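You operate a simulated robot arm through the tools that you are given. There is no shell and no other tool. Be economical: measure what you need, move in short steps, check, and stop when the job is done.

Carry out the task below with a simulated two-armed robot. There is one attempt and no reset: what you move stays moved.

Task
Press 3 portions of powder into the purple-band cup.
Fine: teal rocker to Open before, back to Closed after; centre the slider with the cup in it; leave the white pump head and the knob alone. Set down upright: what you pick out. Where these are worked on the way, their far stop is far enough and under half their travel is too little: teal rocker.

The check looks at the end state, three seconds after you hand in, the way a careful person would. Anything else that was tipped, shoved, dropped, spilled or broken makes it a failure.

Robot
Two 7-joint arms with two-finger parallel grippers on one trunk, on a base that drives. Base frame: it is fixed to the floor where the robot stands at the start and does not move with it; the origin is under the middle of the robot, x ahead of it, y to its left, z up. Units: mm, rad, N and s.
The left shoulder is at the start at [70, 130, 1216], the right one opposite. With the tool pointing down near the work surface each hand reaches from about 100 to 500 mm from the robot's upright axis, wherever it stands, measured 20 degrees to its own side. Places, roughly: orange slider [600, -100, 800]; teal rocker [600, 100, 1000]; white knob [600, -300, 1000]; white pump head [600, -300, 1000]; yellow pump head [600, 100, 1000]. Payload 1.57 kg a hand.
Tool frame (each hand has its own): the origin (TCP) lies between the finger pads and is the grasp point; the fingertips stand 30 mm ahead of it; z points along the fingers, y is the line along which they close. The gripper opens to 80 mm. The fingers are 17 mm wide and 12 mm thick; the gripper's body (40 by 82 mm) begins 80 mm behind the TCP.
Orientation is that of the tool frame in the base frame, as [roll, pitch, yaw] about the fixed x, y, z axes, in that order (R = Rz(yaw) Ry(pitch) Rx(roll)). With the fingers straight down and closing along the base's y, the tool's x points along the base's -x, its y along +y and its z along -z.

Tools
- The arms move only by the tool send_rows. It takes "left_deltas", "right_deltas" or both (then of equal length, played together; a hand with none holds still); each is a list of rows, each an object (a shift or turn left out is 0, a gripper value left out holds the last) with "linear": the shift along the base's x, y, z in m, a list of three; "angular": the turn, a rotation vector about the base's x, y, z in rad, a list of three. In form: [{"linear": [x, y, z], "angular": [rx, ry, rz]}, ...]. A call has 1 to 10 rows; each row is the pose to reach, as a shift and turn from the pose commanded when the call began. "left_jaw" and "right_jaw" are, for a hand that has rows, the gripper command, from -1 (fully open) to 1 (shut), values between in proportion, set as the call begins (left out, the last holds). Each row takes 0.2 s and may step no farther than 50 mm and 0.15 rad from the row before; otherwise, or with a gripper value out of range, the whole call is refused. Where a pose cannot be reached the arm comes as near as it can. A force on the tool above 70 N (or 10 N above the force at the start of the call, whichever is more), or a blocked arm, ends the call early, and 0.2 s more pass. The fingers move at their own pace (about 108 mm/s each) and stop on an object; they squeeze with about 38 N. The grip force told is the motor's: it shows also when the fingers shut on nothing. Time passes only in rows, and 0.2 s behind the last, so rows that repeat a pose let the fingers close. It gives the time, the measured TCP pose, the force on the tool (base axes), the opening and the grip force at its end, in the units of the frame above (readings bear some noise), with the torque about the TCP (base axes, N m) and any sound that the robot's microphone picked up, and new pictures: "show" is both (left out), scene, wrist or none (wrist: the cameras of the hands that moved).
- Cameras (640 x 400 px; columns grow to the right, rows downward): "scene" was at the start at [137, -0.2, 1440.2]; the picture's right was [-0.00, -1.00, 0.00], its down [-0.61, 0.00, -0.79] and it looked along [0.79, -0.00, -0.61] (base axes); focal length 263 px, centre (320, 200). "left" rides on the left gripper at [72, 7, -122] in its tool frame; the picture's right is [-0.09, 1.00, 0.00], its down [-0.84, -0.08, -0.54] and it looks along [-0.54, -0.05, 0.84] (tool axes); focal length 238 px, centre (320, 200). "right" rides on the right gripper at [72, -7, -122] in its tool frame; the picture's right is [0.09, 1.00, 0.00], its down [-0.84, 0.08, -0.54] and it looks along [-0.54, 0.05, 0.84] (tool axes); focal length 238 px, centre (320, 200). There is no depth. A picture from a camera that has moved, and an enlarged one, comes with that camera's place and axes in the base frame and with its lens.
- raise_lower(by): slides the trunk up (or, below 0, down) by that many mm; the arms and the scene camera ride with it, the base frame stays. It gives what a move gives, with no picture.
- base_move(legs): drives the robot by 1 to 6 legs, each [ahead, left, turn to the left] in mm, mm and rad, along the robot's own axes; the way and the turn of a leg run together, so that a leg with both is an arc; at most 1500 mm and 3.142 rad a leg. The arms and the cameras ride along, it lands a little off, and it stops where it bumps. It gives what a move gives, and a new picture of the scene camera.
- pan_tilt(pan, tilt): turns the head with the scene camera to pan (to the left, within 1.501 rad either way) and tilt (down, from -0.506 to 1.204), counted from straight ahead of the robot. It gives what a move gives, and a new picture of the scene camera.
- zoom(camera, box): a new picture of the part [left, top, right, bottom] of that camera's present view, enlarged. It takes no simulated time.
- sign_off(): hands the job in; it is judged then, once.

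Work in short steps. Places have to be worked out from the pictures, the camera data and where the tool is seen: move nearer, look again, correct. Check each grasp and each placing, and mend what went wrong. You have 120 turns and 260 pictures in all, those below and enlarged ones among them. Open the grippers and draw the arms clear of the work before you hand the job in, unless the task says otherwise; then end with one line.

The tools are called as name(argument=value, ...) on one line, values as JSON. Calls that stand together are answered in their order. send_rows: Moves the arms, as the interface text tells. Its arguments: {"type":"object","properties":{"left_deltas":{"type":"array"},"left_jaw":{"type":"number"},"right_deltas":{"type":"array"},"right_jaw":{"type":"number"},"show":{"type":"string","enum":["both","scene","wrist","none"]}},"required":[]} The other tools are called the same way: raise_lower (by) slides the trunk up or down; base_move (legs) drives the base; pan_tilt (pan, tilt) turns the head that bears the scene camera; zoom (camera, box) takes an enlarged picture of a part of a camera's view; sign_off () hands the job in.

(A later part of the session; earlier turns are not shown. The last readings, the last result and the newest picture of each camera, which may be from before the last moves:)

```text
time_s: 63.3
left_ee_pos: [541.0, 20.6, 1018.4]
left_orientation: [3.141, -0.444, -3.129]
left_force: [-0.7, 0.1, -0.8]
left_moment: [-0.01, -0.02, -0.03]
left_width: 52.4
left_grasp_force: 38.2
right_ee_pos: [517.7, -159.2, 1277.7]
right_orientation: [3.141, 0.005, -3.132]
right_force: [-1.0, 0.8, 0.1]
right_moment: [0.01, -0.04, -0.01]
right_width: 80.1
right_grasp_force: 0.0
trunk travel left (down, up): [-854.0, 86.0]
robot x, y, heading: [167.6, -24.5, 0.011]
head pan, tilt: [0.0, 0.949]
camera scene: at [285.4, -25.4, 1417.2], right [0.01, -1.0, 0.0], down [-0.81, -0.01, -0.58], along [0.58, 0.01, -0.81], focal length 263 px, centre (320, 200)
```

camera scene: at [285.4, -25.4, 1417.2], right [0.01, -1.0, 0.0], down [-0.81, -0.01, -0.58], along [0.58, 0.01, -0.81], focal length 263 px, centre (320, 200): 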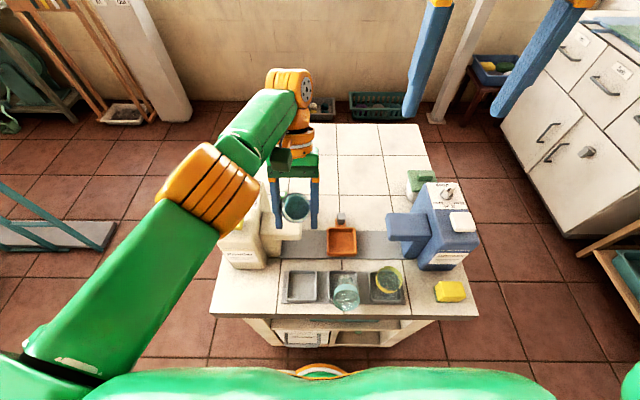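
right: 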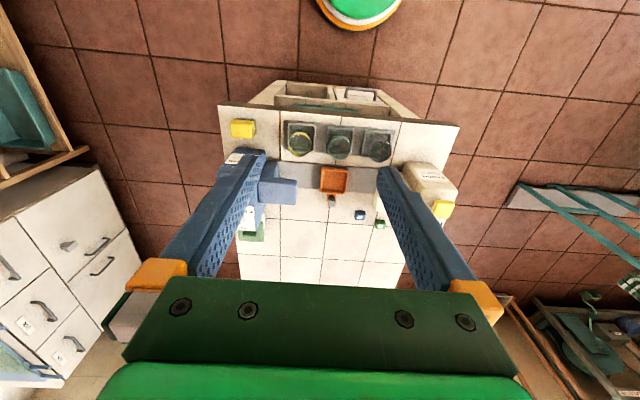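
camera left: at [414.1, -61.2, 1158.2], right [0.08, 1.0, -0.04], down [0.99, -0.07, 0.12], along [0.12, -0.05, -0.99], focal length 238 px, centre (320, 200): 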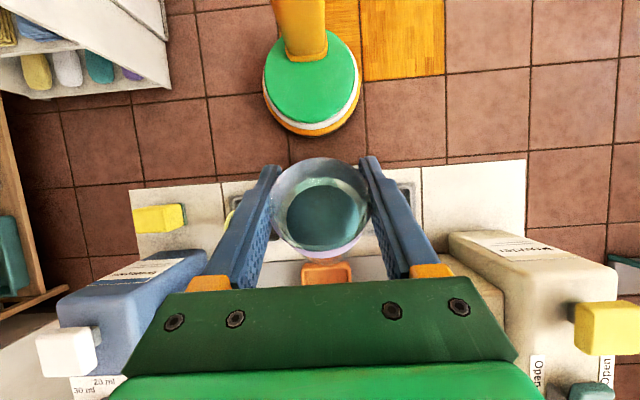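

Now I bring the hand back over the cell and add 0.15 rad of tilt.

send_rows(left_deltas=[{"linear": [-0.03, -0.001, 0.0], "angular": [0.0, 0.05, 0.0]}, {"linear": [-0.055, -0.002, 0.0], "angular": [0.0, 0.1, 0.0]}, {"linear": [-0.069, -0.002, -0.02], "angular": [0.0, 0.15, 0.0]}, {"linear": [-0.069, -0.002, -0.05], "angular": [0.0, 0.15, 0.0]}, {"linear": [-0.069, -0.002, -0.05], "angular": [0.0, 0.15, 0.0]}], show="wrist")

zoom(camera="scene", box=[250, 200, 410, 320])

zoom(camera="right", box=[280, 20, 480, 180])

```text
time_s: 64.5
left_ee_pos: [475.0, 16.9, 964.2]
left_orientation: [3.137, -0.598, -3.126]
left_force: [-0.1, -1.3, -1.2]
left_moment: [0.01, -0.03, 0.02]
left_width: 52.4
left_grasp_force: 38.1
left hand out of reach, approached as far as the arm can: row 1, 2, 3
right_ee_pos: [520.2, -161.1, 1276.6]
right_orientation: [3.138, 0.002, -3.133]
right_force: [-0.5, 0.3, 0.9]
right_moment: [0.04, 0.02, 0.01]
right_width: 80.2
right_grasp_force: 0.0
trunk travel left (down, up): [-854.0, 86.0]
robot x, y, heading: [169.0, -27.3, 0.011]
head pan, tilt: [0.0, 0.949]
camera left: at [484.5, 22.7, 1106.0], right [0.06, 1.0, -0.05], down [1.0, -0.06, -0.02], along [-0.03, -0.05, -1.0], focal length 238 px, centre (320, 200)
```

left: 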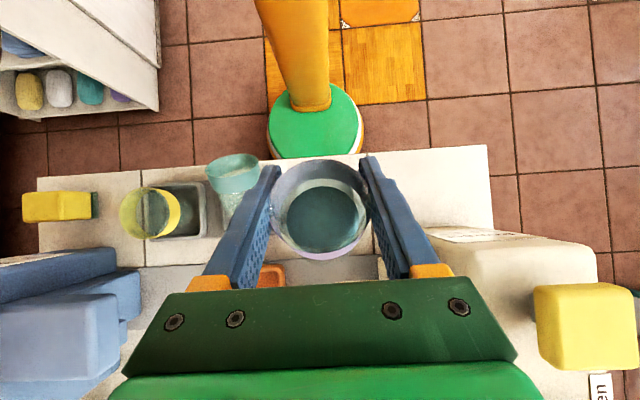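

```text
3.33 times, centred on (330, 260) of scene
camera zoom: at [288.4, -27.6, 1416.9], right [0.01, -1.0, 0.0], down [-0.81, -0.01, -0.58], along [0.58, 0.01, -0.81], focal length 876 px, centre (287, 0)
```

zoom: 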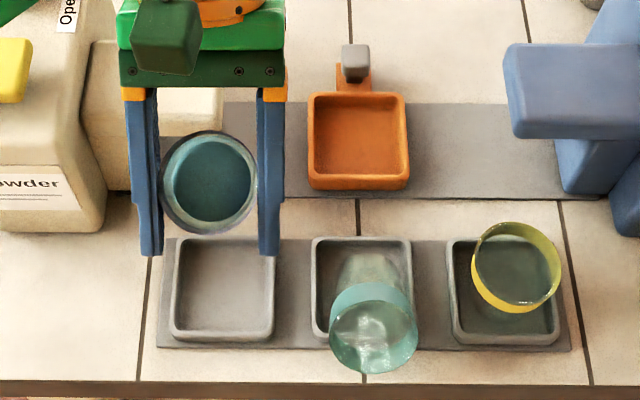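

```text
2.50 times, centred on (380, 100) of right
camera zoom: at [448.0, -170.4, 1397.8], right [-0.1, 0.99, 0.0], down [0.83, 0.08, 0.54], along [0.54, 0.06, -0.84], focal length 596 px, centre (170, 450)
```

zoom: 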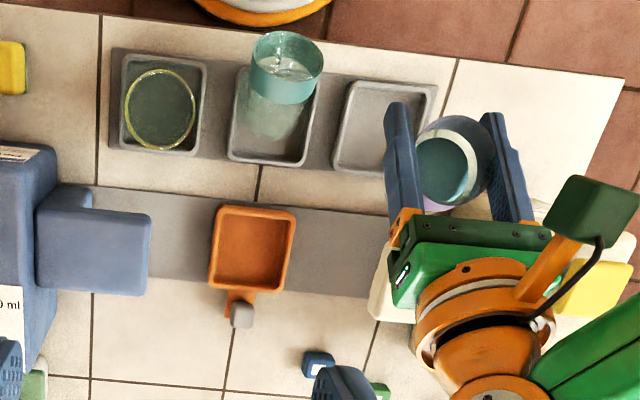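

Using the right camera too, I put the remaining lean at about 25°. Tilting farther towards +x would come close to the spout. So I turn the hand 90° about z at height; it then leans left over free table and the cup can be brought fully upright.

send_rows(left_deltas=[{"linear": [0.0, 0.0, 0.02], "angular": [0, 0, 0.13]}, {"linear": [0.0, 0.0, 0.04], "angular": [0, 0, 0.26]}, {"linear": [0.0, 0.0, 0.05], "angular": [0, 0, 0.39]}, {"linear": [0.0, 0.0, 0.05], "angular": [0, 0, 0.52]}, {"linear": [0.0, 0.0, 0.05], "angular": [0, 0, 0.65]}, {"linear": [0.0, 0.0, 0.05], "angular": [0, 0, 0.78]}], show="scene")

```text
time_s: 65.9
left_ee_pos: [474.1, 16.8, 1016.4]
left_orientation: [3.138, -0.598, -2.347]
left_force: [0.6, 0.2, -0.2]
left_moment: [0.02, 0.03, -0.05]
left_width: 52.2
left_grasp_force: 38.2
right_ee_pos: [521.2, -161.0, 1276.2]
right_orientation: [3.14, 0.001, -3.134]
right_force: [-1.1, -0.2, 0.6]
right_moment: [0.04, -0.01, 0.01]
right_width: 80.2
right_grasp_force: 0.1
trunk travel left (down, up): [-854.0, 86.0]
robot x, y, heading: [167.3, -24.8, 0.013]
head pan, tilt: [0.0, 0.949]
camera scene: at [289.7, -26.0, 1416.8], right [0.01, -1.0, 0.0], down [-0.81, -0.01, -0.58], along [0.58, 0.01, -0.81], focal length 263 px, centre (320, 200)
```

scene: 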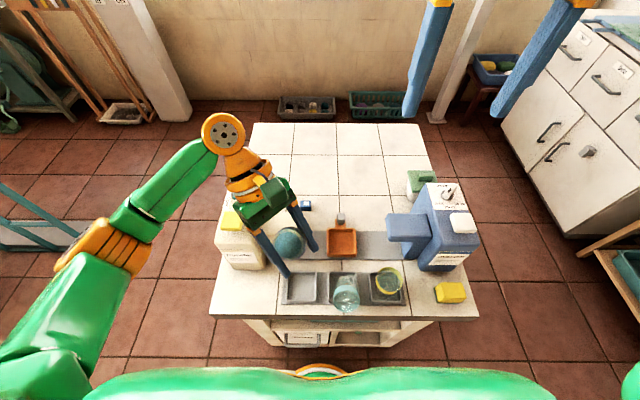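

The turn works without trouble. I complete the 90°.

send_rows(left_deltas=[{"angular": [0, 0, 0.13]}, {"angular": [0, 0, 0.26]}, {"angular": [0, 0, 0.39]}, {"angular": [0, 0, 0.52]}, {"angular": [0, 0, 0.65]}, {"angular": [0, 0, 0.78]}, {"angular": [0, 0, 0.78]}], show="both")

zoom(camera="scene", box=[200, 170, 360, 310])

```text
time_s: 67.5
left_ee_pos: [475.3, 17.7, 1016.4]
left_orientation: [3.137, -0.597, -1.566]
left_force: [1.4, 0.0, -0.7]
left_moment: [-0.01, 0.0, -0.01]
left_width: 52.2
left_grasp_force: 38.1
right_ee_pos: [522.3, -161.1, 1275.7]
right_orientation: [3.14, 0.002, -3.133]
right_force: [-1.1, -0.4, 0.3]
right_moment: [0.02, 0.0, 0.0]
right_width: 80.0
right_grasp_force: 0.1
trunk travel left (down, up): [-854.0, 86.0]
robot x, y, heading: [168.8, -25.8, 0.011]
head pan, tilt: [0.0, 0.949]
camera scene: at [290.3, -26.5, 1416.7], right [0.01, -1.0, 0.0], down [-0.81, -0.01, -0.58], along [0.58, 0.01, -0.81], focal length 263 px, centre (320, 200)
camera left: at [469.6, 26.4, 1157.8], right [-1.0, 0.07, -0.05], down [0.08, 1.0, -0.02], along [0.05, -0.03, -1.0], focal length 238 px, centre (320, 200)
```

scene: 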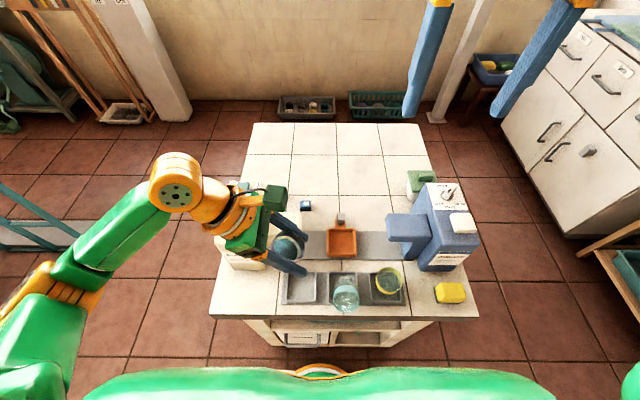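
left: 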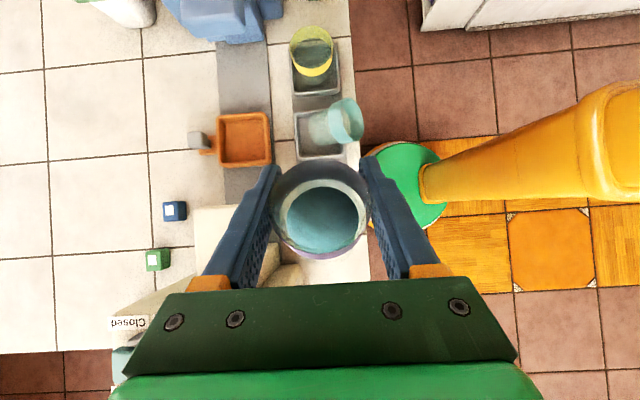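

```text
2.86 times, centred on (280, 240) of scene
camera zoom: at [290.3, -26.5, 1416.7], right [0.01, -1.0, 0.0], down [-0.81, -0.01, -0.58], along [0.58, 0.01, -0.81], focal length 751 px, centre (434, 86)
```

zoom: 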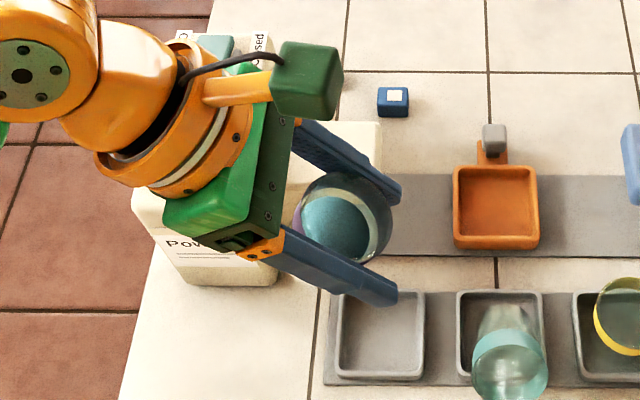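

Now the lean is sideways in the scene view, so it is easy to judge. I rotate the hand further about -x by 0.4 rad.

send_rows(left_deltas=[{"angular": [-0.13, 0, 0]}, {"angular": [-0.26, 0, 0]}, {"angular": [-0.4, 0, 0]}, {"angular": [-0.4, 0, 0]}], show="scene")

zoom(camera="scene", box=[240, 200, 340, 290])

zoom(camera="right", box=[320, 20, 520, 180])

```text
time_s: 68.5
left_ee_pos: [475.4, 18.8, 1016.6]
left_orientation: [3.138, -0.997, -1.567]
left_force: [0.6, 0.3, 0.3]
left_moment: [0.03, 0.0, 0.01]
left_width: 52.3
left_grasp_force: 38.3
right_ee_pos: [522.3, -160.5, 1276.2]
right_orientation: [3.14, 0.002, -3.133]
right_force: [-0.4, -0.2, 0.5]
right_moment: [0.0, 0.01, 0.01]
right_width: 80.1
right_grasp_force: 0.1
trunk travel left (down, up): [-854.0, 86.0]
robot x, y, heading: [167.6, -27.3, 0.009]
head pan, tilt: [0.0, 0.949]
camera scene: at [290.1, -26.5, 1416.8], right [0.01, -1.0, 0.0], down [-0.81, -0.01, -0.58], along [0.58, 0.01, -0.81], focal length 263 px, centre (320, 200)
```

scene: 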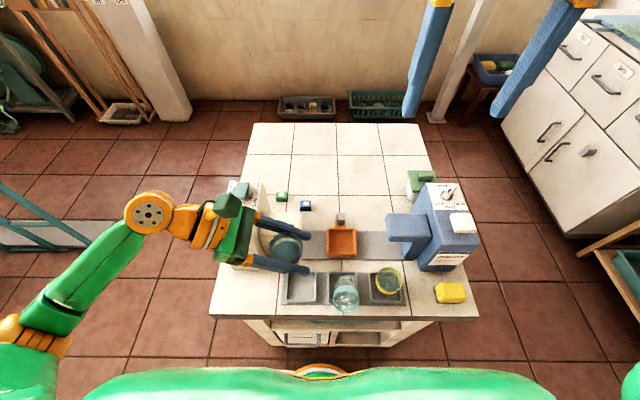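

```text
4.44 times, centred on (290, 245) of scene
camera zoom: at [290.1, -26.5, 1416.8], right [0.01, -1.0, 0.0], down [-0.81, -0.01, -0.58], along [0.58, 0.01, -0.81], focal length 1168 px, centre (453, 0)
```

zoom: 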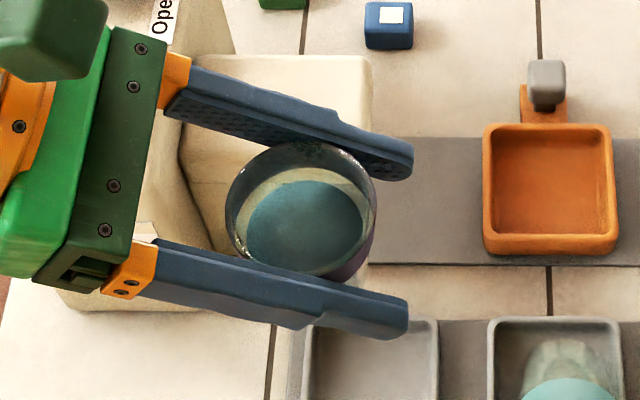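

```text
2.50 times, centred on (420, 100) of right
camera zoom: at [449.7, -169.3, 1397.5], right [-0.1, 0.99, 0.0], down [0.84, 0.08, 0.54], along [0.54, 0.06, -0.84], focal length 596 px, centre (70, 450)
```

zoom: 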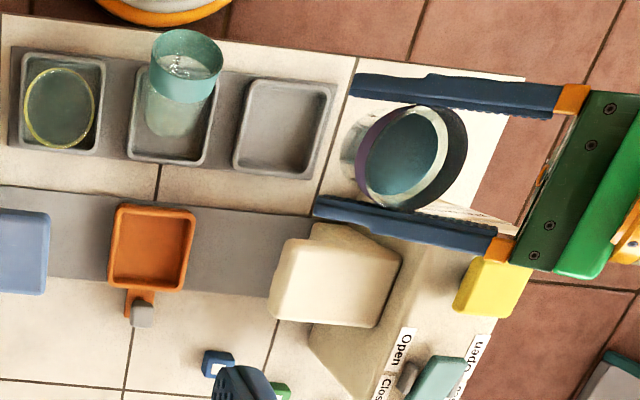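

The cup is now upright within a few degrees in both views. But lowering here would bring the wrist close to the dispenser's front, so I turn the hand 0.65 rad further about z. The wrist then lies towards the robot.

send_rows(left_deltas=[{"angular": [0, 0, 0.13]}, {"angular": [0, 0, 0.26]}, {"angular": [0, 0, 0.39]}, {"angular": [0, 0, 0.52]}, {"angular": [0, 0, 0.65]}, {"angular": [0, 0, 0.65]}], show="scene")

zoom(camera="scene", box=[240, 200, 340, 290])

zoom(camera="right", box=[320, 20, 520, 180])

```text
time_s: 69.9
left_ee_pos: [488.4, 17.2, 1008.8]
left_orientation: [3.135, -0.998, -0.914]
left_force: [-0.6, 0.0, -1.5]
left_moment: [-0.02, 0.02, -0.01]
left_width: 52.5
left_grasp_force: 38.0
left hand out of reach, approached as far as the arm can: row 5, 6
right_ee_pos: [523.0, -161.6, 1275.6]
right_orientation: [3.14, -0.001, -3.135]
right_force: [0.2, -0.3, 0.2]
right_moment: [-0.03, -0.01, 0.0]
right_width: 79.9
right_grasp_force: 0.0
trunk travel left (down, up): [-854.0, 86.0]
robot x, y, heading: [165.1, -27.0, 0.01]
head pan, tilt: [0.0, 0.949]
camera scene: at [290.4, -26.2, 1416.7], right [0.01, -1.0, 0.0], down [-0.81, -0.01, -0.58], along [0.58, 0.01, -0.81], focal length 263 px, centre (320, 200)
```

scene: 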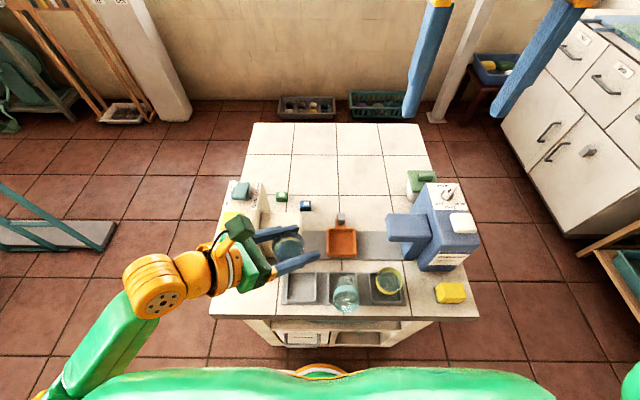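

```text
4.44 times, centred on (290, 245) of scene
camera zoom: at [290.4, -26.2, 1416.7], right [0.01, -1.0, 0.0], down [-0.81, -0.01, -0.58], along [0.58, 0.01, -0.81], focal length 1168 px, centre (453, 0)
```

zoom: 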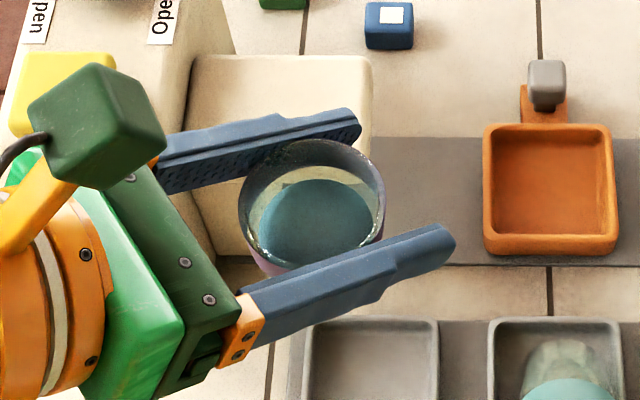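

```text
2.50 times, centred on (420, 100) of right
camera zoom: at [450.0, -169.1, 1397.4], right [-0.1, 0.99, 0.0], down [0.84, 0.08, 0.54], along [0.54, 0.06, -0.84], focal length 596 px, centre (70, 450)
```

zoom: 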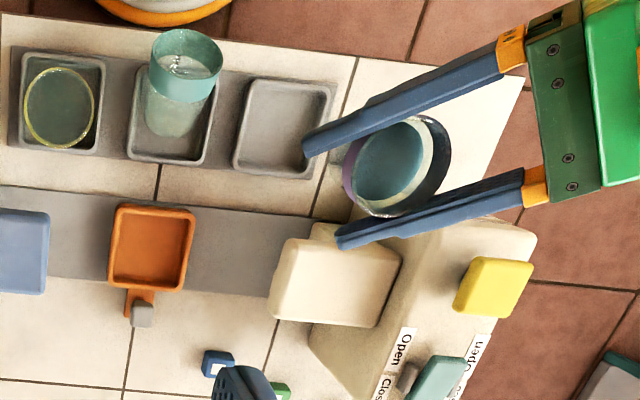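

This hand attitude leaves plenty of room on the far side, so I can put the cup straight back into the slider. I drive the base 85 mm to the right at this height (cup bottom ≈ 960, above the spouts).

base_move(legs=[[0, -85, 0]])

```text
time_s: 70.9
left_ee_pos: [488.2, -62.4, 1008.2]
left_orientation: [3.128, -1.001, -0.912]
left_force: [-0.3, 0.4, -1.0]
left_moment: [-0.02, 0.01, 0.0]
left_width: 52.5
left_grasp_force: 37.7
right_ee_pos: [522.9, -238.4, 1278.0]
right_orientation: [-3.138, 0.002, -3.133]
right_force: [0.7, 0.6, -0.2]
right_moment: [-0.01, -0.02, 0.01]
right_width: 80.1
right_grasp_force: 0.1
trunk travel left (down, up): [-854.0, 86.0]
robot x, y, heading: [166.3, -115.7, 0.008]
head pan, tilt: [0.0, 0.949]
camera scene: at [290.7, -103.8, 1416.8], right [0.01, -1.0, 0.01], down [-0.81, -0.01, -0.58], along [0.58, 0.0, -0.81], focal length 263 px, centre (320, 200)
```

scene: 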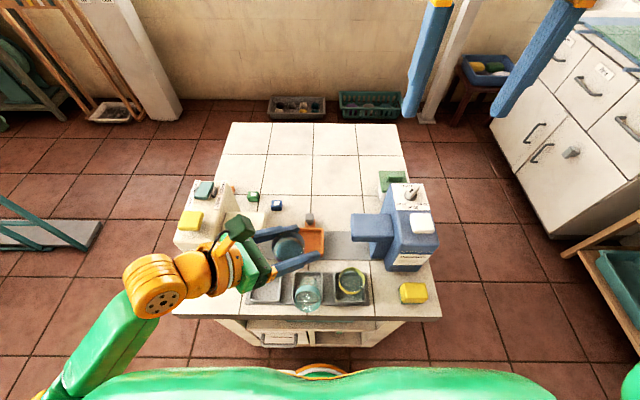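

I move the cup over the dish, turning the hand a further 0.4 rad so that it points away from the robot.

send_rows(left_deltas=[{"linear": [0.025, -0.005, 0], "angular": [0, 0, 0.0]}, {"linear": [0.05, -0.01, 0], "angular": [0, 0, 0.1]}, {"linear": [0.075, -0.015, 0], "angular": [0, 0, 0.2]}, {"linear": [0.1, -0.02, 0], "angular": [0, 0, 0.3]}, {"linear": [0.108, -0.02, 0], "angular": [0, 0, 0.4]}, {"linear": [0.108, -0.02, 0], "angular": [0, 0, 0.4]}], show="both")

zoom(camera="scene", box=[230, 190, 370, 280])

zoom(camera="right", box=[300, 40, 500, 200])

```text
time_s: 72.3
left_ee_pos: [595.9, -86.3, 1007.4]
left_orientation: [3.136, -0.997, -0.518]
left_force: [-0.4, -0.2, -0.8]
left_moment: [-0.02, 0.02, 0.03]
left_width: 52.2
left_grasp_force: 38.2
right_ee_pos: [522.0, -246.1, 1276.3]
right_orientation: [3.139, 0.003, -3.132]
right_force: [0.2, 0.7, 0.2]
right_moment: [-0.02, -0.03, 0.03]
right_width: 80.1
right_grasp_force: 0.1
trunk travel left (down, up): [-854.0, 86.0]
robot x, y, heading: [167.6, -111.1, 0.008]
head pan, tilt: [0.0, 0.949]
camera scene: at [290.5, -111.2, 1416.8], right [0.01, -1.0, 0.0], down [-0.81, -0.01, -0.58], along [0.58, 0.01, -0.81], focal length 263 px, centre (320, 200)
camera left: at [538.3, -60.6, 1135.4], right [-0.54, -0.84, -0.07], down [-0.75, 0.52, -0.41], along [0.38, -0.16, -0.91], focal length 238 px, centre (320, 200)
```

scene: 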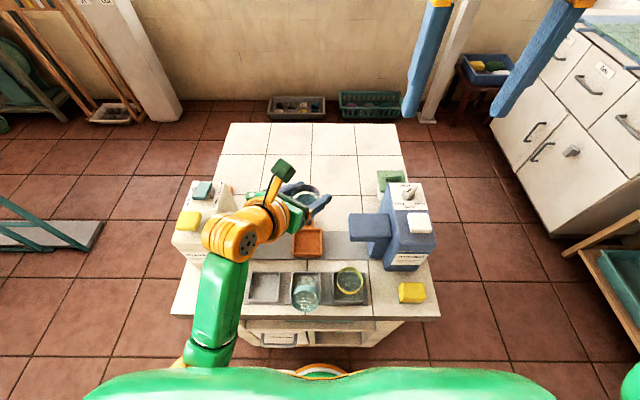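
left: 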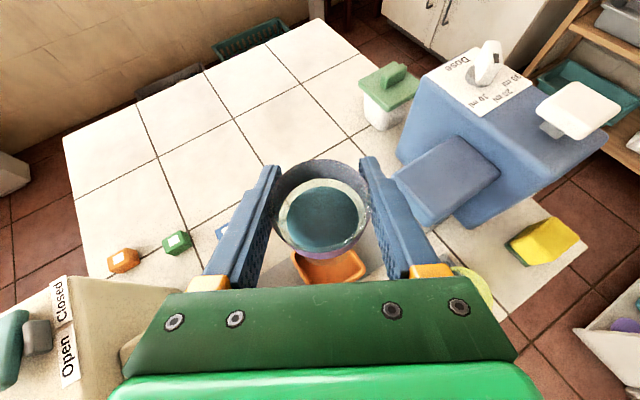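

```text
4.44 times, centred on (300, 235) of scene
camera zoom: at [290.5, -111.2, 1416.8], right [0.01, -1.0, 0.0], down [-0.81, -0.01, -0.58], along [0.58, 0.01, -0.81], focal length 1168 px, centre (409, 44)
```

zoom: 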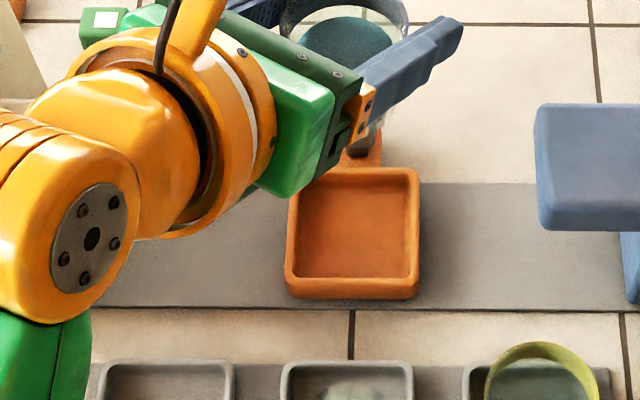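

```text
2.50 times, centred on (400, 120) of right
camera zoom: at [450.1, -253.9, 1397.6], right [-0.1, 0.99, 0.0], down [0.84, 0.08, 0.54], along [0.54, 0.06, -0.84], focal length 596 px, centre (120, 400)
```

zoom: 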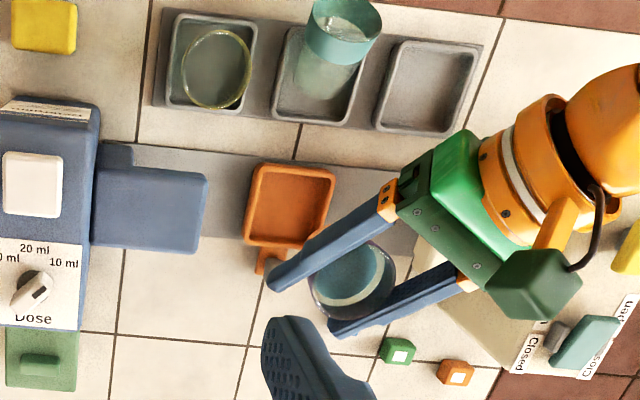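

The cup is upright over the dish, with its axis near [584, -81]. I descend 100 mm and recheck alignment and clearances.

send_rows(left_deltas=[{"linear": [0.002, 0.002, -0.025]}, {"linear": [0.003, 0.003, -0.05]}, {"linear": [0.003, 0.003, -0.075]}, {"linear": [0.003, 0.003, -0.1]}, {"linear": [0.003, 0.003, -0.1]}], show="both")

zoom(camera="right", box=[300, 40, 500, 200])

zoom(camera="scene", box=[230, 190, 370, 280])

```text
time_s: 73.5
left_ee_pos: [601.4, -65.6, 903.5]
left_orientation: [-3.06, -0.973, -0.591]
left_force: [-0.1, -0.4, -0.5]
left_moment: [-0.01, 0.0, -0.01]
left_width: 52.4
left_grasp_force: 38.1
right_ee_pos: [522.2, -244.2, 1275.9]
right_orientation: [3.14, 0.002, -3.134]
right_force: [-0.3, 0.1, 0.4]
right_moment: [-0.02, 0.02, 0.04]
right_width: 80.0
right_grasp_force: 0.2
trunk travel left (down, up): [-854.0, 86.0]
robot x, y, heading: [167.1, -112.6, 0.006]
head pan, tilt: [0.0, 0.949]
camera scene: at [290.8, -111.4, 1416.8], right [0.01, -1.0, 0.0], down [-0.81, -0.01, -0.58], along [0.58, 0.01, -0.81], focal length 263 px, centre (320, 200)
camera left: at [543.0, -46.3, 1032.0], right [-0.54, -0.83, -0.12], down [-0.75, 0.54, -0.39], along [0.39, -0.12, -0.91], focal length 238 px, centre (320, 200)
```

scene: 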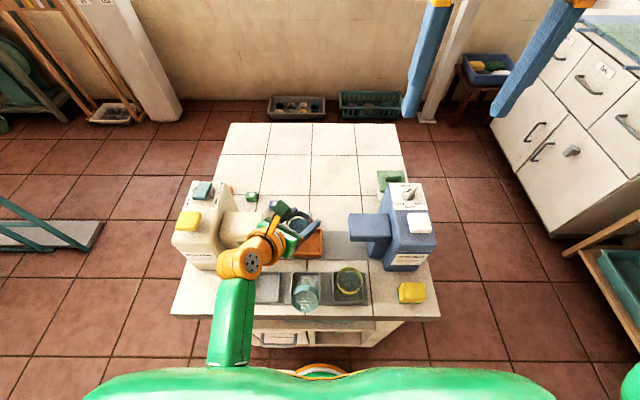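
left: 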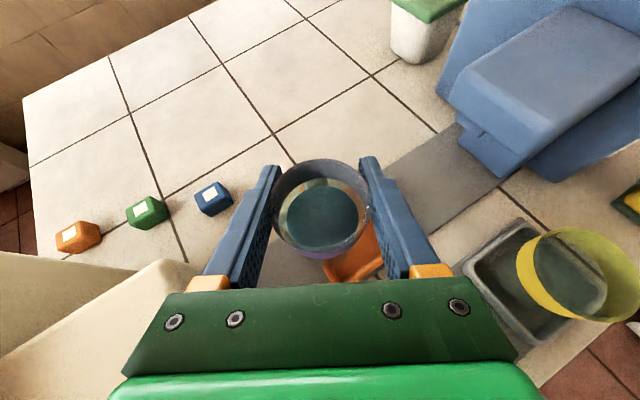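

```text
2.50 times, centred on (400, 120) of right
camera zoom: at [450.4, -254.2, 1397.5], right [-0.1, 0.99, 0.0], down [0.84, 0.08, 0.54], along [0.54, 0.06, -0.84], focal length 596 px, centre (120, 400)
```

zoom: 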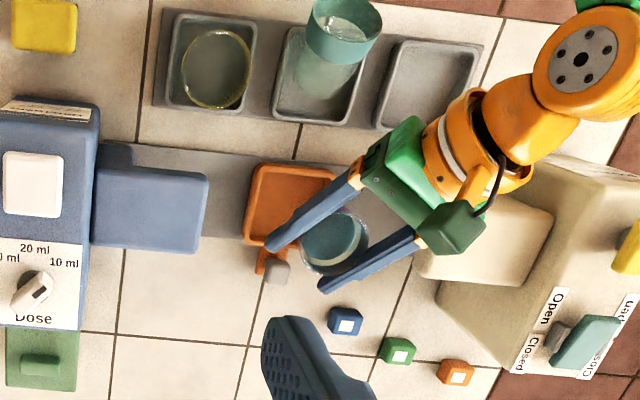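

```text
4.44 times, centred on (300, 235) of scene
camera zoom: at [290.8, -111.4, 1416.8], right [0.01, -1.0, 0.0], down [-0.81, -0.01, -0.58], along [0.58, 0.01, -0.81], focal length 1168 px, centre (409, 44)
```

zoom: 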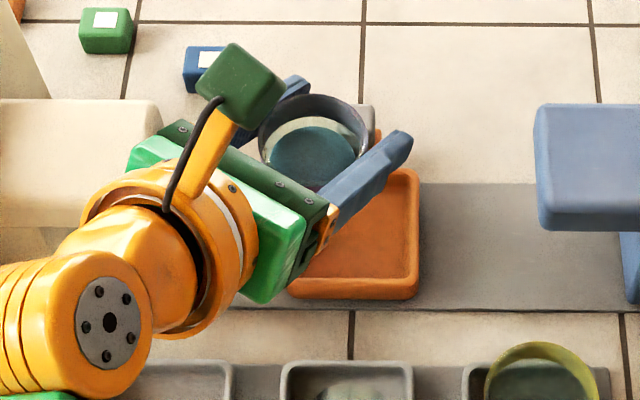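

The measured pose deviates from the command (y is 18 mm to the left, yaw is off). I hold for a moment to see whether it settles.

send_rows(left_deltas=[{"linear": [0, 0, 0.005]}, {"linear": [0, 0, 0.005]}], show="none")

```text
time_s: 74.3
left_ee_pos: [598.0, -57.5, 899.5]
left_orientation: [-3.023, -0.946, -0.625]
left_force: [-0.6, -0.1, -0.5]
left_moment: [0.0, -0.01, 0.01]
left_width: 52.2
left_grasp_force: 38.1
right_ee_pos: [523.4, -245.7, 1275.7]
right_orientation: [3.141, 0.003, -3.131]
right_force: [-0.2, 0.4, 0.2]
right_moment: [-0.01, 0.01, 0.01]
right_width: 79.9
right_grasp_force: 0.0
trunk travel left (down, up): [-854.0, 86.0]
robot x, y, heading: [168.9, -113.1, 0.014]
head pan, tilt: [0.0, 0.949]
stopped in row 2 (left hand): the arm was blocked; the commanded pose is now the measured one
```

The arm is blocked, as it is too folded for this attitude. I raise it again and then move the base back so that the arm is straighter.

send_rows(left_deltas=[{"linear": [0, 0, 0.03]}, {"linear": [0.0, 0, 0.06]}, {"linear": [0, -0.0, 0.09]}, {"linear": [0, -0.01, 0.11]}, {"linear": [0, -0.01, 0.11]}], show="scene")

```text
time_s: 75.0
left_ee_pos: [593.7, -18.9, 933.2]
left_orientation: [-2.838, -0.825, -0.782]
left_force: [1.5, -5.7, -1.2]
left_moment: [-0.24, -0.05, -0.02]
left_width: 52.2
left_grasp_force: 38.0
right_ee_pos: [523.1, -247.8, 1275.6]
right_orientation: [3.137, 0.0, -3.135]
right_force: [0.0, 0.3, -0.2]
right_moment: [0.01, 0.0, -0.02]
right_width: 79.9
right_grasp_force: 0.0
trunk travel left (down, up): [-854.0, 86.0]
robot x, y, heading: [166.0, -111.1, 0.006]
head pan, tilt: [0.0, 0.949]
stopped in row 3 (left hand): the arm was blocked; the commanded pose is now the measured one
camera scene: at [291.7, -114.7, 1416.7], right [0.01, -1.0, 0.0], down [-0.81, -0.01, -0.58], along [0.58, 0.01, -0.81], focal length 263 px, centre (320, 200)
```

scene: 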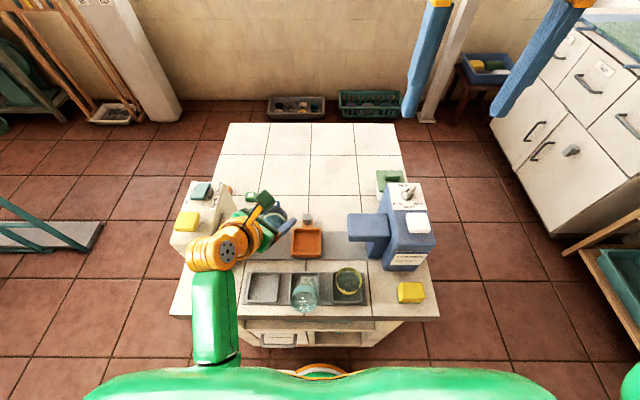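

Raising the trunk lifts the whole arm without changing its folded pose, so I use that to clear the spout and the table edge.

raise_lower(by=80)

zoom(camera="scene", box=[160, 170, 340, 370])

zoom(camera="right", box=[300, 0, 640, 220])

```text
time_s: 76.2
left_ee_pos: [592.6, -17.0, 1011.4]
left_orientation: [-2.841, -0.824, -0.778]
left_force: [-0.3, 0.7, -1.7]
left_moment: [0.0, 0.0, 0.02]
left_width: 52.3
left_grasp_force: 38.0
right_ee_pos: [523.3, -245.0, 1356.1]
right_orientation: [3.138, 0.002, -3.135]
right_force: [0.2, -0.3, -0.2]
right_moment: [-0.01, 0.03, -0.01]
right_width: 80.0
right_grasp_force: 0.0
trunk travel left (down, up): [-934.0, 6.0]
robot x, y, heading: [166.1, -112.4, 0.009]
head pan, tilt: [0.0, 0.949]
```

```text
2.00 times, centred on (250, 270) of scene
camera zoom: at [290.9, -111.6, 1496.8], right [0.01, -1.0, 0.0], down [-0.81, -0.01, -0.58], along [0.58, 0.01, -0.81], focal length 526 px, centre (460, 60)
```

zoom: 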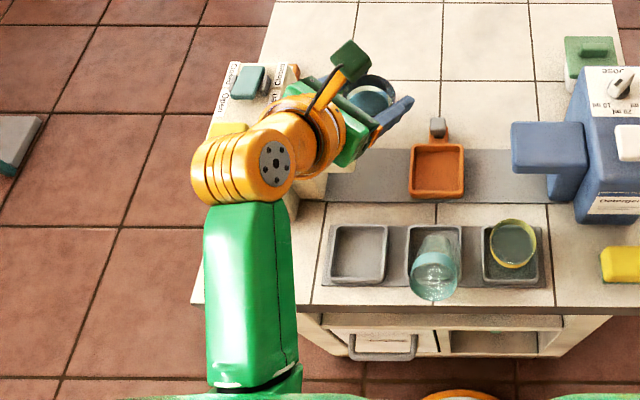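

```text
1.82 times, centred on (470, 110) of right
camera zoom: at [450.3, -254.4, 1477.5], right [-0.1, 0.99, 0.0], down [0.84, 0.08, 0.54], along [0.54, 0.06, -0.84], focal length 433 px, centre (47, 364)
```

zoom: 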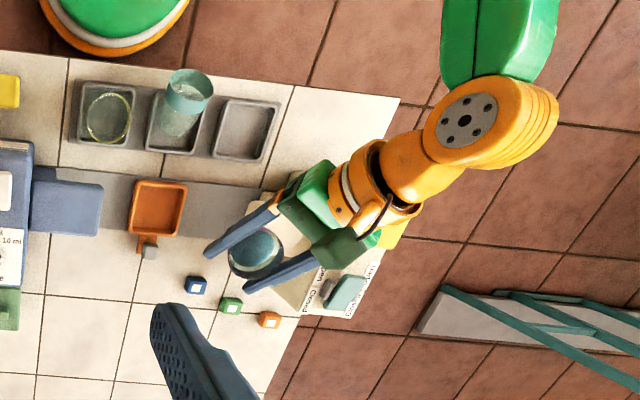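

The hand is free again (forces are zero). At base [167, -112] the pose with the cup upright was fine when high; only the descent folded the arm too far. So I restore that pose and will descend by lowering the trunk, which keeps the arm's shape.

send_rows(left_deltas=[{"linear": [0, 0, 0.03]}, {"linear": [0.0, 0, 0.06]}, {"linear": [0, -0.02, 0.076], "angular": [-0.08, 0, 0]}, {"linear": [0, -0.045, 0.076], "angular": [-0.17, 0, 0]}, {"linear": [0.003, -0.066, 0.076], "angular": [-0.25, 0, 0]}, {"linear": [0.003, -0.066, 0.076], "angular": [-0.25, 0, 0]}], show="scene")

zoom(camera="right", box=[300, 40, 500, 200])

zoom(camera="scene", box=[230, 170, 370, 270])

```text
time_s: 76.8
left_ee_pos: [592.9, 27.9, 1055.2]
left_orientation: [-2.701, -0.696, -0.853]
left_force: [0.1, -0.1, -1.0]
left_moment: [-0.03, -0.02, 0.02]
left_width: 52.3
left_grasp_force: 38.1
right_ee_pos: [522.4, -245.3, 1356.6]
right_orientation: [3.14, 0.002, -3.134]
right_force: [0.4, -0.1, 1.1]
right_moment: [0.0, 0.02, 0.01]
right_width: 80.0
right_grasp_force: 0.1
trunk travel left (down, up): [-934.0, 6.0]
robot x, y, heading: [165.9, -111.5, 0.009]
head pan, tilt: [0.0, 0.949]
stopped in row 3 (left hand): the arm was blocked; the commanded pose is now the measured one
camera scene: at [291.3, -111.1, 1496.7], right [0.01, -1.0, 0.0], down [-0.81, -0.01, -0.58], along [0.58, 0.01, -0.81], focal length 263 px, centre (320, 200)
```

scene: 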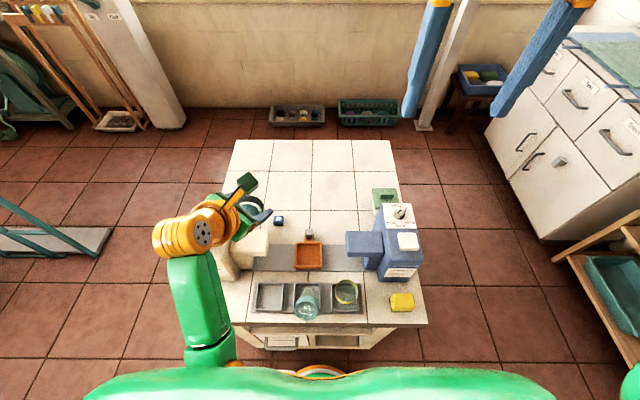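

```text
2.50 times, centred on (400, 120) of right
camera zoom: at [450.7, -253.9, 1477.4], right [-0.1, 0.99, 0.0], down [0.84, 0.08, 0.54], along [0.54, 0.06, -0.84], focal length 596 px, centre (120, 400)
```

zoom: 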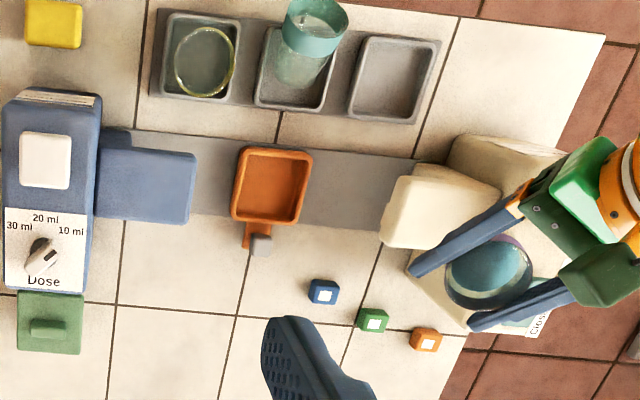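

```text
4.00 times, centred on (300, 220) of scene
camera zoom: at [291.3, -111.1, 1496.7], right [0.01, -1.0, 0.0], down [-0.81, -0.01, -0.58], along [0.58, 0.01, -0.81], focal length 1051 px, centre (400, 120)
```

zoom: 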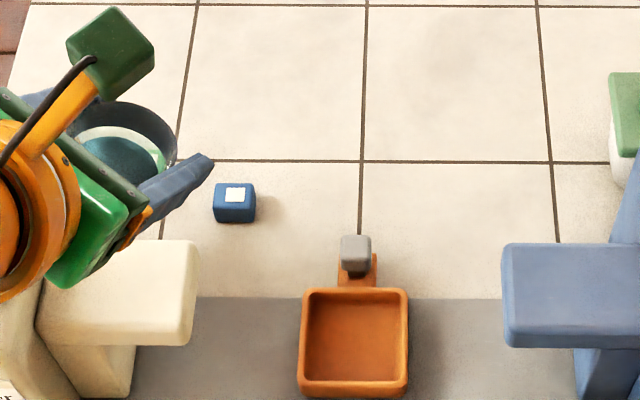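

The arm is jammed at a joint limit in this attitude. I unwind it by turning back towards the earlier comfortable attitude (hand body to the left), while drawing towards the robot and slightly up.

send_rows(left_deltas=[{"linear": [-0.01, 0, 0.004], "angular": [-0.053, 0.021, -0.109]}, {"linear": [-0.025, 0, 0.008], "angular": [-0.106, 0.043, -0.219]}, {"linear": [-0.04, 0, 0.012], "angular": [-0.159, 0.064, -0.328]}, {"linear": [-0.055, 0.0, 0.016], "angular": [-0.211, 0.085, -0.437]}, {"linear": [-0.07, 0.0, 0.02], "angular": [-0.264, 0.106, -0.546]}, {"linear": [-0.08, 0.0, 0.02], "angular": [-0.317, 0.128, -0.656]}, {"linear": [-0.08, 0.0, 0.02], "angular": [-0.37, 0.149, -0.765]}, {"linear": [-0.08, 0.0, 0.02], "angular": [-0.37, 0.149, -0.765]}], show="scene")

zoom(camera="right", box=[320, 0, 560, 200])

```text
time_s: 78.6
left_ee_pos: [513.1, 27.7, 1077.1]
left_orientation: [3.134, -0.953, -1.299]
left_force: [0.0, 0.0, -1.4]
left_moment: [-0.02, -0.01, 0.0]
left_width: 52.4
left_grasp_force: 38.3
right_ee_pos: [523.5, -245.2, 1356.3]
right_orientation: [3.14, 0.003, -3.135]
right_force: [-0.5, 0.1, 0.8]
right_moment: [0.02, 0.02, 0.0]
right_width: 80.1
right_grasp_force: 0.0
trunk travel left (down, up): [-934.0, 6.0]
robot x, y, heading: [164.3, -112.1, 0.01]
head pan, tilt: [0.0, 0.949]
camera scene: at [291.0, -111.3, 1496.8], right [0.01, -1.0, 0.0], down [-0.81, -0.01, -0.58], along [0.58, 0.01, -0.81], focal length 263 px, centre (320, 200)
```

scene: 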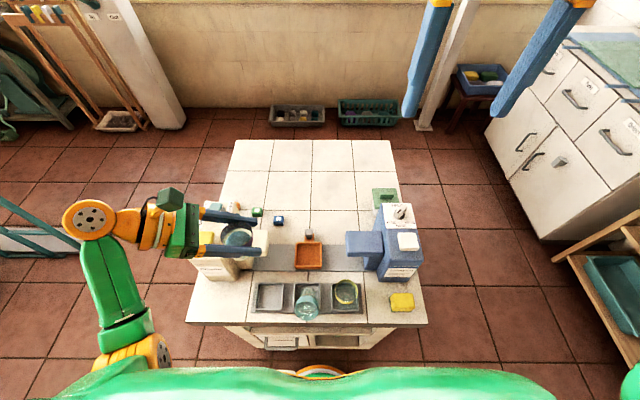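

```text
2.00 times, centred on (440, 100) of right
camera zoom: at [450.3, -254.2, 1477.5], right [-0.1, 0.99, 0.0], down [0.84, 0.08, 0.54], along [0.54, 0.06, -0.84], focal length 477 px, centre (80, 400)
```

zoom: 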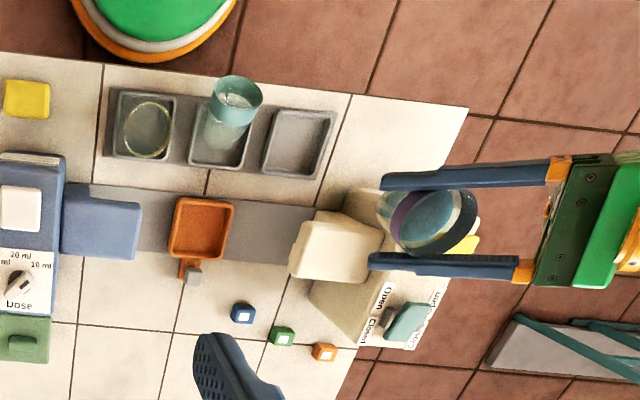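

The arm tracks well again (tilt 0.95, yaw -1.3). I use this attitude to stand the cup in its old empty cell, descending with the trunk. First I shift the base slightly back and right.

base_move(legs=[[-36, -20, 0]])

```text
time_s: 79.5
left_ee_pos: [483.0, 10.9, 1074.4]
left_orientation: [3.125, -0.955, -1.288]
left_force: [0.8, 0.6, -1.3]
left_moment: [-0.03, 0.02, -0.01]
left_width: 52.6
left_grasp_force: 38.1
right_ee_pos: [495.5, -262.8, 1354.2]
right_orientation: [-3.14, -0.006, -3.135]
right_force: [0.9, 1.0, -1.1]
right_moment: [-0.02, 0.07, -0.03]
right_width: 80.2
right_grasp_force: 0.0
trunk travel left (down, up): [-934.0, 6.0]
robot x, y, heading: [127.9, -133.4, 0.008]
head pan, tilt: [0.0, 0.949]
camera scene: at [264.4, -126.0, 1495.9], right [0.01, -1.0, 0.0], down [-0.82, -0.01, -0.58], along [0.58, 0.0, -0.82], focal length 263 px, centre (320, 200)
```

scene: 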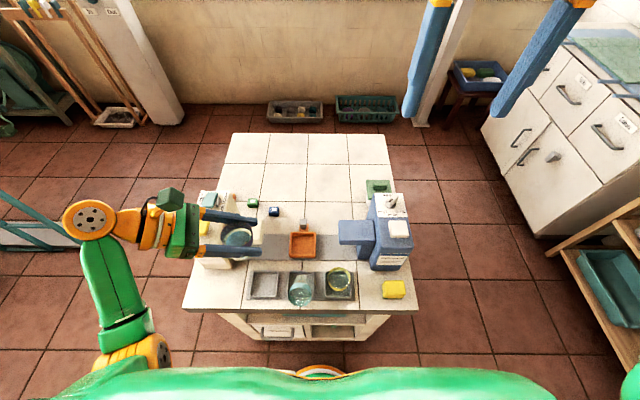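

I lower the trunk by 110 mm (TCP to about 965) and check.

raise_lower(by=-110)

zoom(camera="scene", box=[160, 180, 340, 310])

zoom(camera="right", box=[320, 0, 560, 200])

```text
time_s: 80.9
left_ee_pos: [476.1, 8.6, 966.4]
left_orientation: [3.135, -0.952, -1.298]
left_force: [-0.3, 0.5, -0.7]
left_moment: [-0.01, -0.03, 0.0]
left_width: 52.3
left_grasp_force: 37.9
right_ee_pos: [486.8, -265.0, 1247.1]
right_orientation: [3.14, 0.0, -3.136]
right_force: [0.6, 0.1, 0.3]
right_moment: [0.0, 0.0, -0.02]
right_width: 79.7
right_grasp_force: 0.0
trunk travel left (down, up): [-824.0, 116.0]
robot x, y, heading: [133.0, -132.9, 0.007]
head pan, tilt: [0.0, 0.949]
```

```text
3.08 times, centred on (250, 245) of scene
camera zoom: at [255.9, -130.7, 1386.7], right [0.01, -1.0, 0.0], down [-0.81, -0.01, -0.58], along [0.58, 0.0, -0.81], focal length 809 px, centre (535, 62)
```

zoom: 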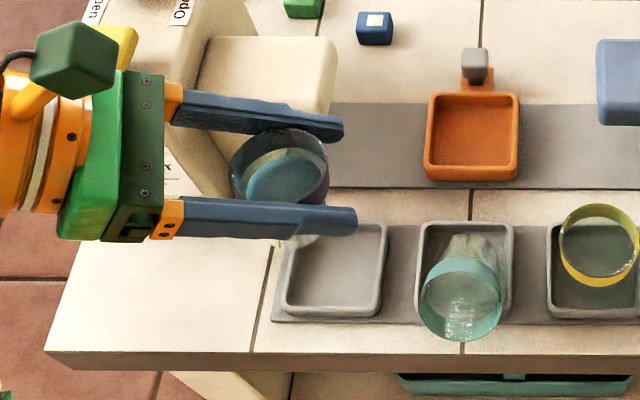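

```text
2.00 times, centred on (440, 100) of right
camera zoom: at [415.2, -273.6, 1367.4], right [-0.1, 1.0, 0.0], down [0.84, 0.08, 0.54], along [0.54, 0.06, -0.84], focal length 477 px, centre (80, 400)
```

zoom: 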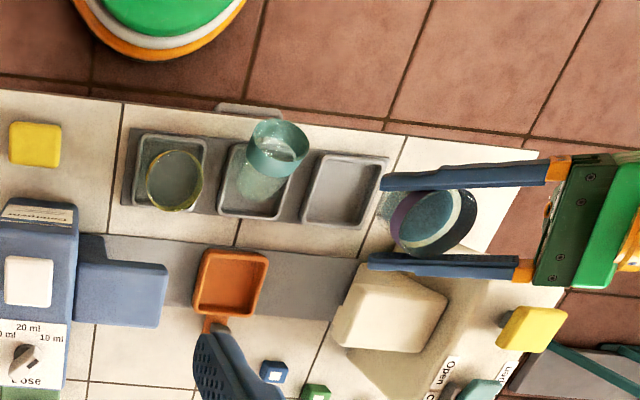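

The cup is upright above its cell, with axis about [473, 14] against a cell centre of about [478, 16]. I lower the trunk a further 85 mm.

raise_lower(by=-85)

zoom(camera="scene", box=[160, 180, 340, 310])

zoom(camera="right", box=[320, 0, 560, 200])

```text
time_s: 82.1
left_ee_pos: [476.3, 8.4, 880.6]
left_orientation: [3.137, -0.951, -1.299]
left_force: [0.2, 0.6, 0.0]
left_moment: [-0.04, 0.01, -0.03]
left_width: 52.1
left_grasp_force: 37.9
right_ee_pos: [486.5, -264.2, 1161.3]
right_orientation: [3.139, 0.004, -3.134]
right_force: [0.1, -0.3, -0.7]
right_moment: [-0.02, 0.01, 0.0]
right_width: 80.0
right_grasp_force: 0.1
trunk travel left (down, up): [-739.0, 201.0]
robot x, y, heading: [137.0, -130.5, 0.008]
head pan, tilt: [0.0, 0.949]
```

```text
3.08 times, centred on (250, 245) of scene
camera zoom: at [255.6, -130.8, 1301.8], right [0.01, -1.0, 0.0], down [-0.81, -0.01, -0.58], along [0.58, 0.0, -0.81], focal length 809 px, centre (535, 62)
```

zoom: 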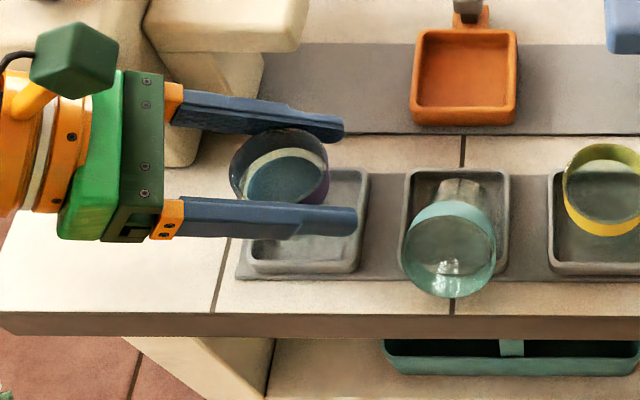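

```text
2.00 times, centred on (440, 100) of right
camera zoom: at [414.9, -273.7, 1282.5], right [-0.1, 1.0, 0.0], down [0.84, 0.08, 0.54], along [0.54, 0.06, -0.84], focal length 477 px, centre (80, 400)
```

zoom: 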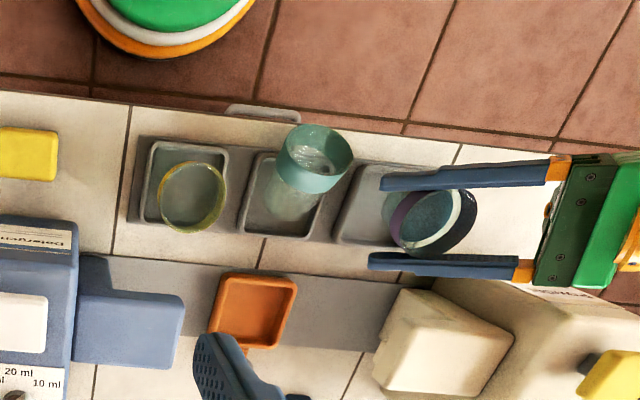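

I shift the cup 4 mm towards the cell centre, then lower the trunk in small steps, watching the force.

send_rows(left_deltas=[{"linear": [0.004, 0.003, 0]}, {"linear": [0.004, 0.003, 0]}], show="none")

raise_lower(by=-10)

raise_lower(by=-4)

```text
time_s: 82.7
left_ee_pos: [481.4, 11.9, 882.4]
left_orientation: [3.135, -0.954, -1.295]
left_force: [0.5, 0.4, -0.7]
left_moment: [-0.01, 0.01, 0.01]
left_width: 52.2
left_grasp_force: 38.2
right_ee_pos: [487.1, -265.8, 1162.1]
right_orientation: [3.14, 0.002, -3.134]
right_force: [0.0, 0.3, -0.5]
right_moment: [0.0, -0.03, -0.02]
right_width: 79.9
right_grasp_force: 0.0
trunk travel left (down, up): [-739.0, 201.0]
robot x, y, heading: [130.3, -132.5, 0.005]
head pan, tilt: [0.0, 0.949]
```

```text
time_s: 83.3
left_ee_pos: [480.9, 11.1, 872.2]
left_orientation: [3.138, -0.953, -1.298]
left_force: [0.0, -0.1, -0.3]
left_moment: [0.01, -0.02, -0.03]
left_width: 52.5
left_grasp_force: 38.2
right_ee_pos: [487.5, -264.3, 1150.6]
right_orientation: [3.139, 0.002, -3.135]
right_force: [0.3, 0.8, -0.6]
right_moment: [0.03, 0.01, -0.03]
right_width: 80.0
right_grasp_force: 0.1
trunk travel left (down, up): [-729.0, 211.0]
robot x, y, heading: [131.0, -130.0, 0.009]
head pan, tilt: [0.0, 0.949]
```

```text
time_s: 83.8
left_ee_pos: [480.8, 10.9, 868.9]
left_orientation: [3.134, -0.952, -1.299]
left_force: [0.1, 0.2, -0.3]
left_moment: [-0.04, 0.02, -0.01]
left_width: 52.2
left_grasp_force: 37.8
right_ee_pos: [486.6, -265.5, 1147.1]
right_orientation: [3.139, 0.002, -3.134]
right_force: [0.4, -0.3, -0.2]
right_moment: [0.01, -0.01, 0.05]
right_width: 79.9
right_grasp_force: 0.0
trunk travel left (down, up): [-725.0, 215.0]
robot x, y, heading: [134.0, -128.0, 0.006]
head pan, tilt: [0.0, 0.949]
```

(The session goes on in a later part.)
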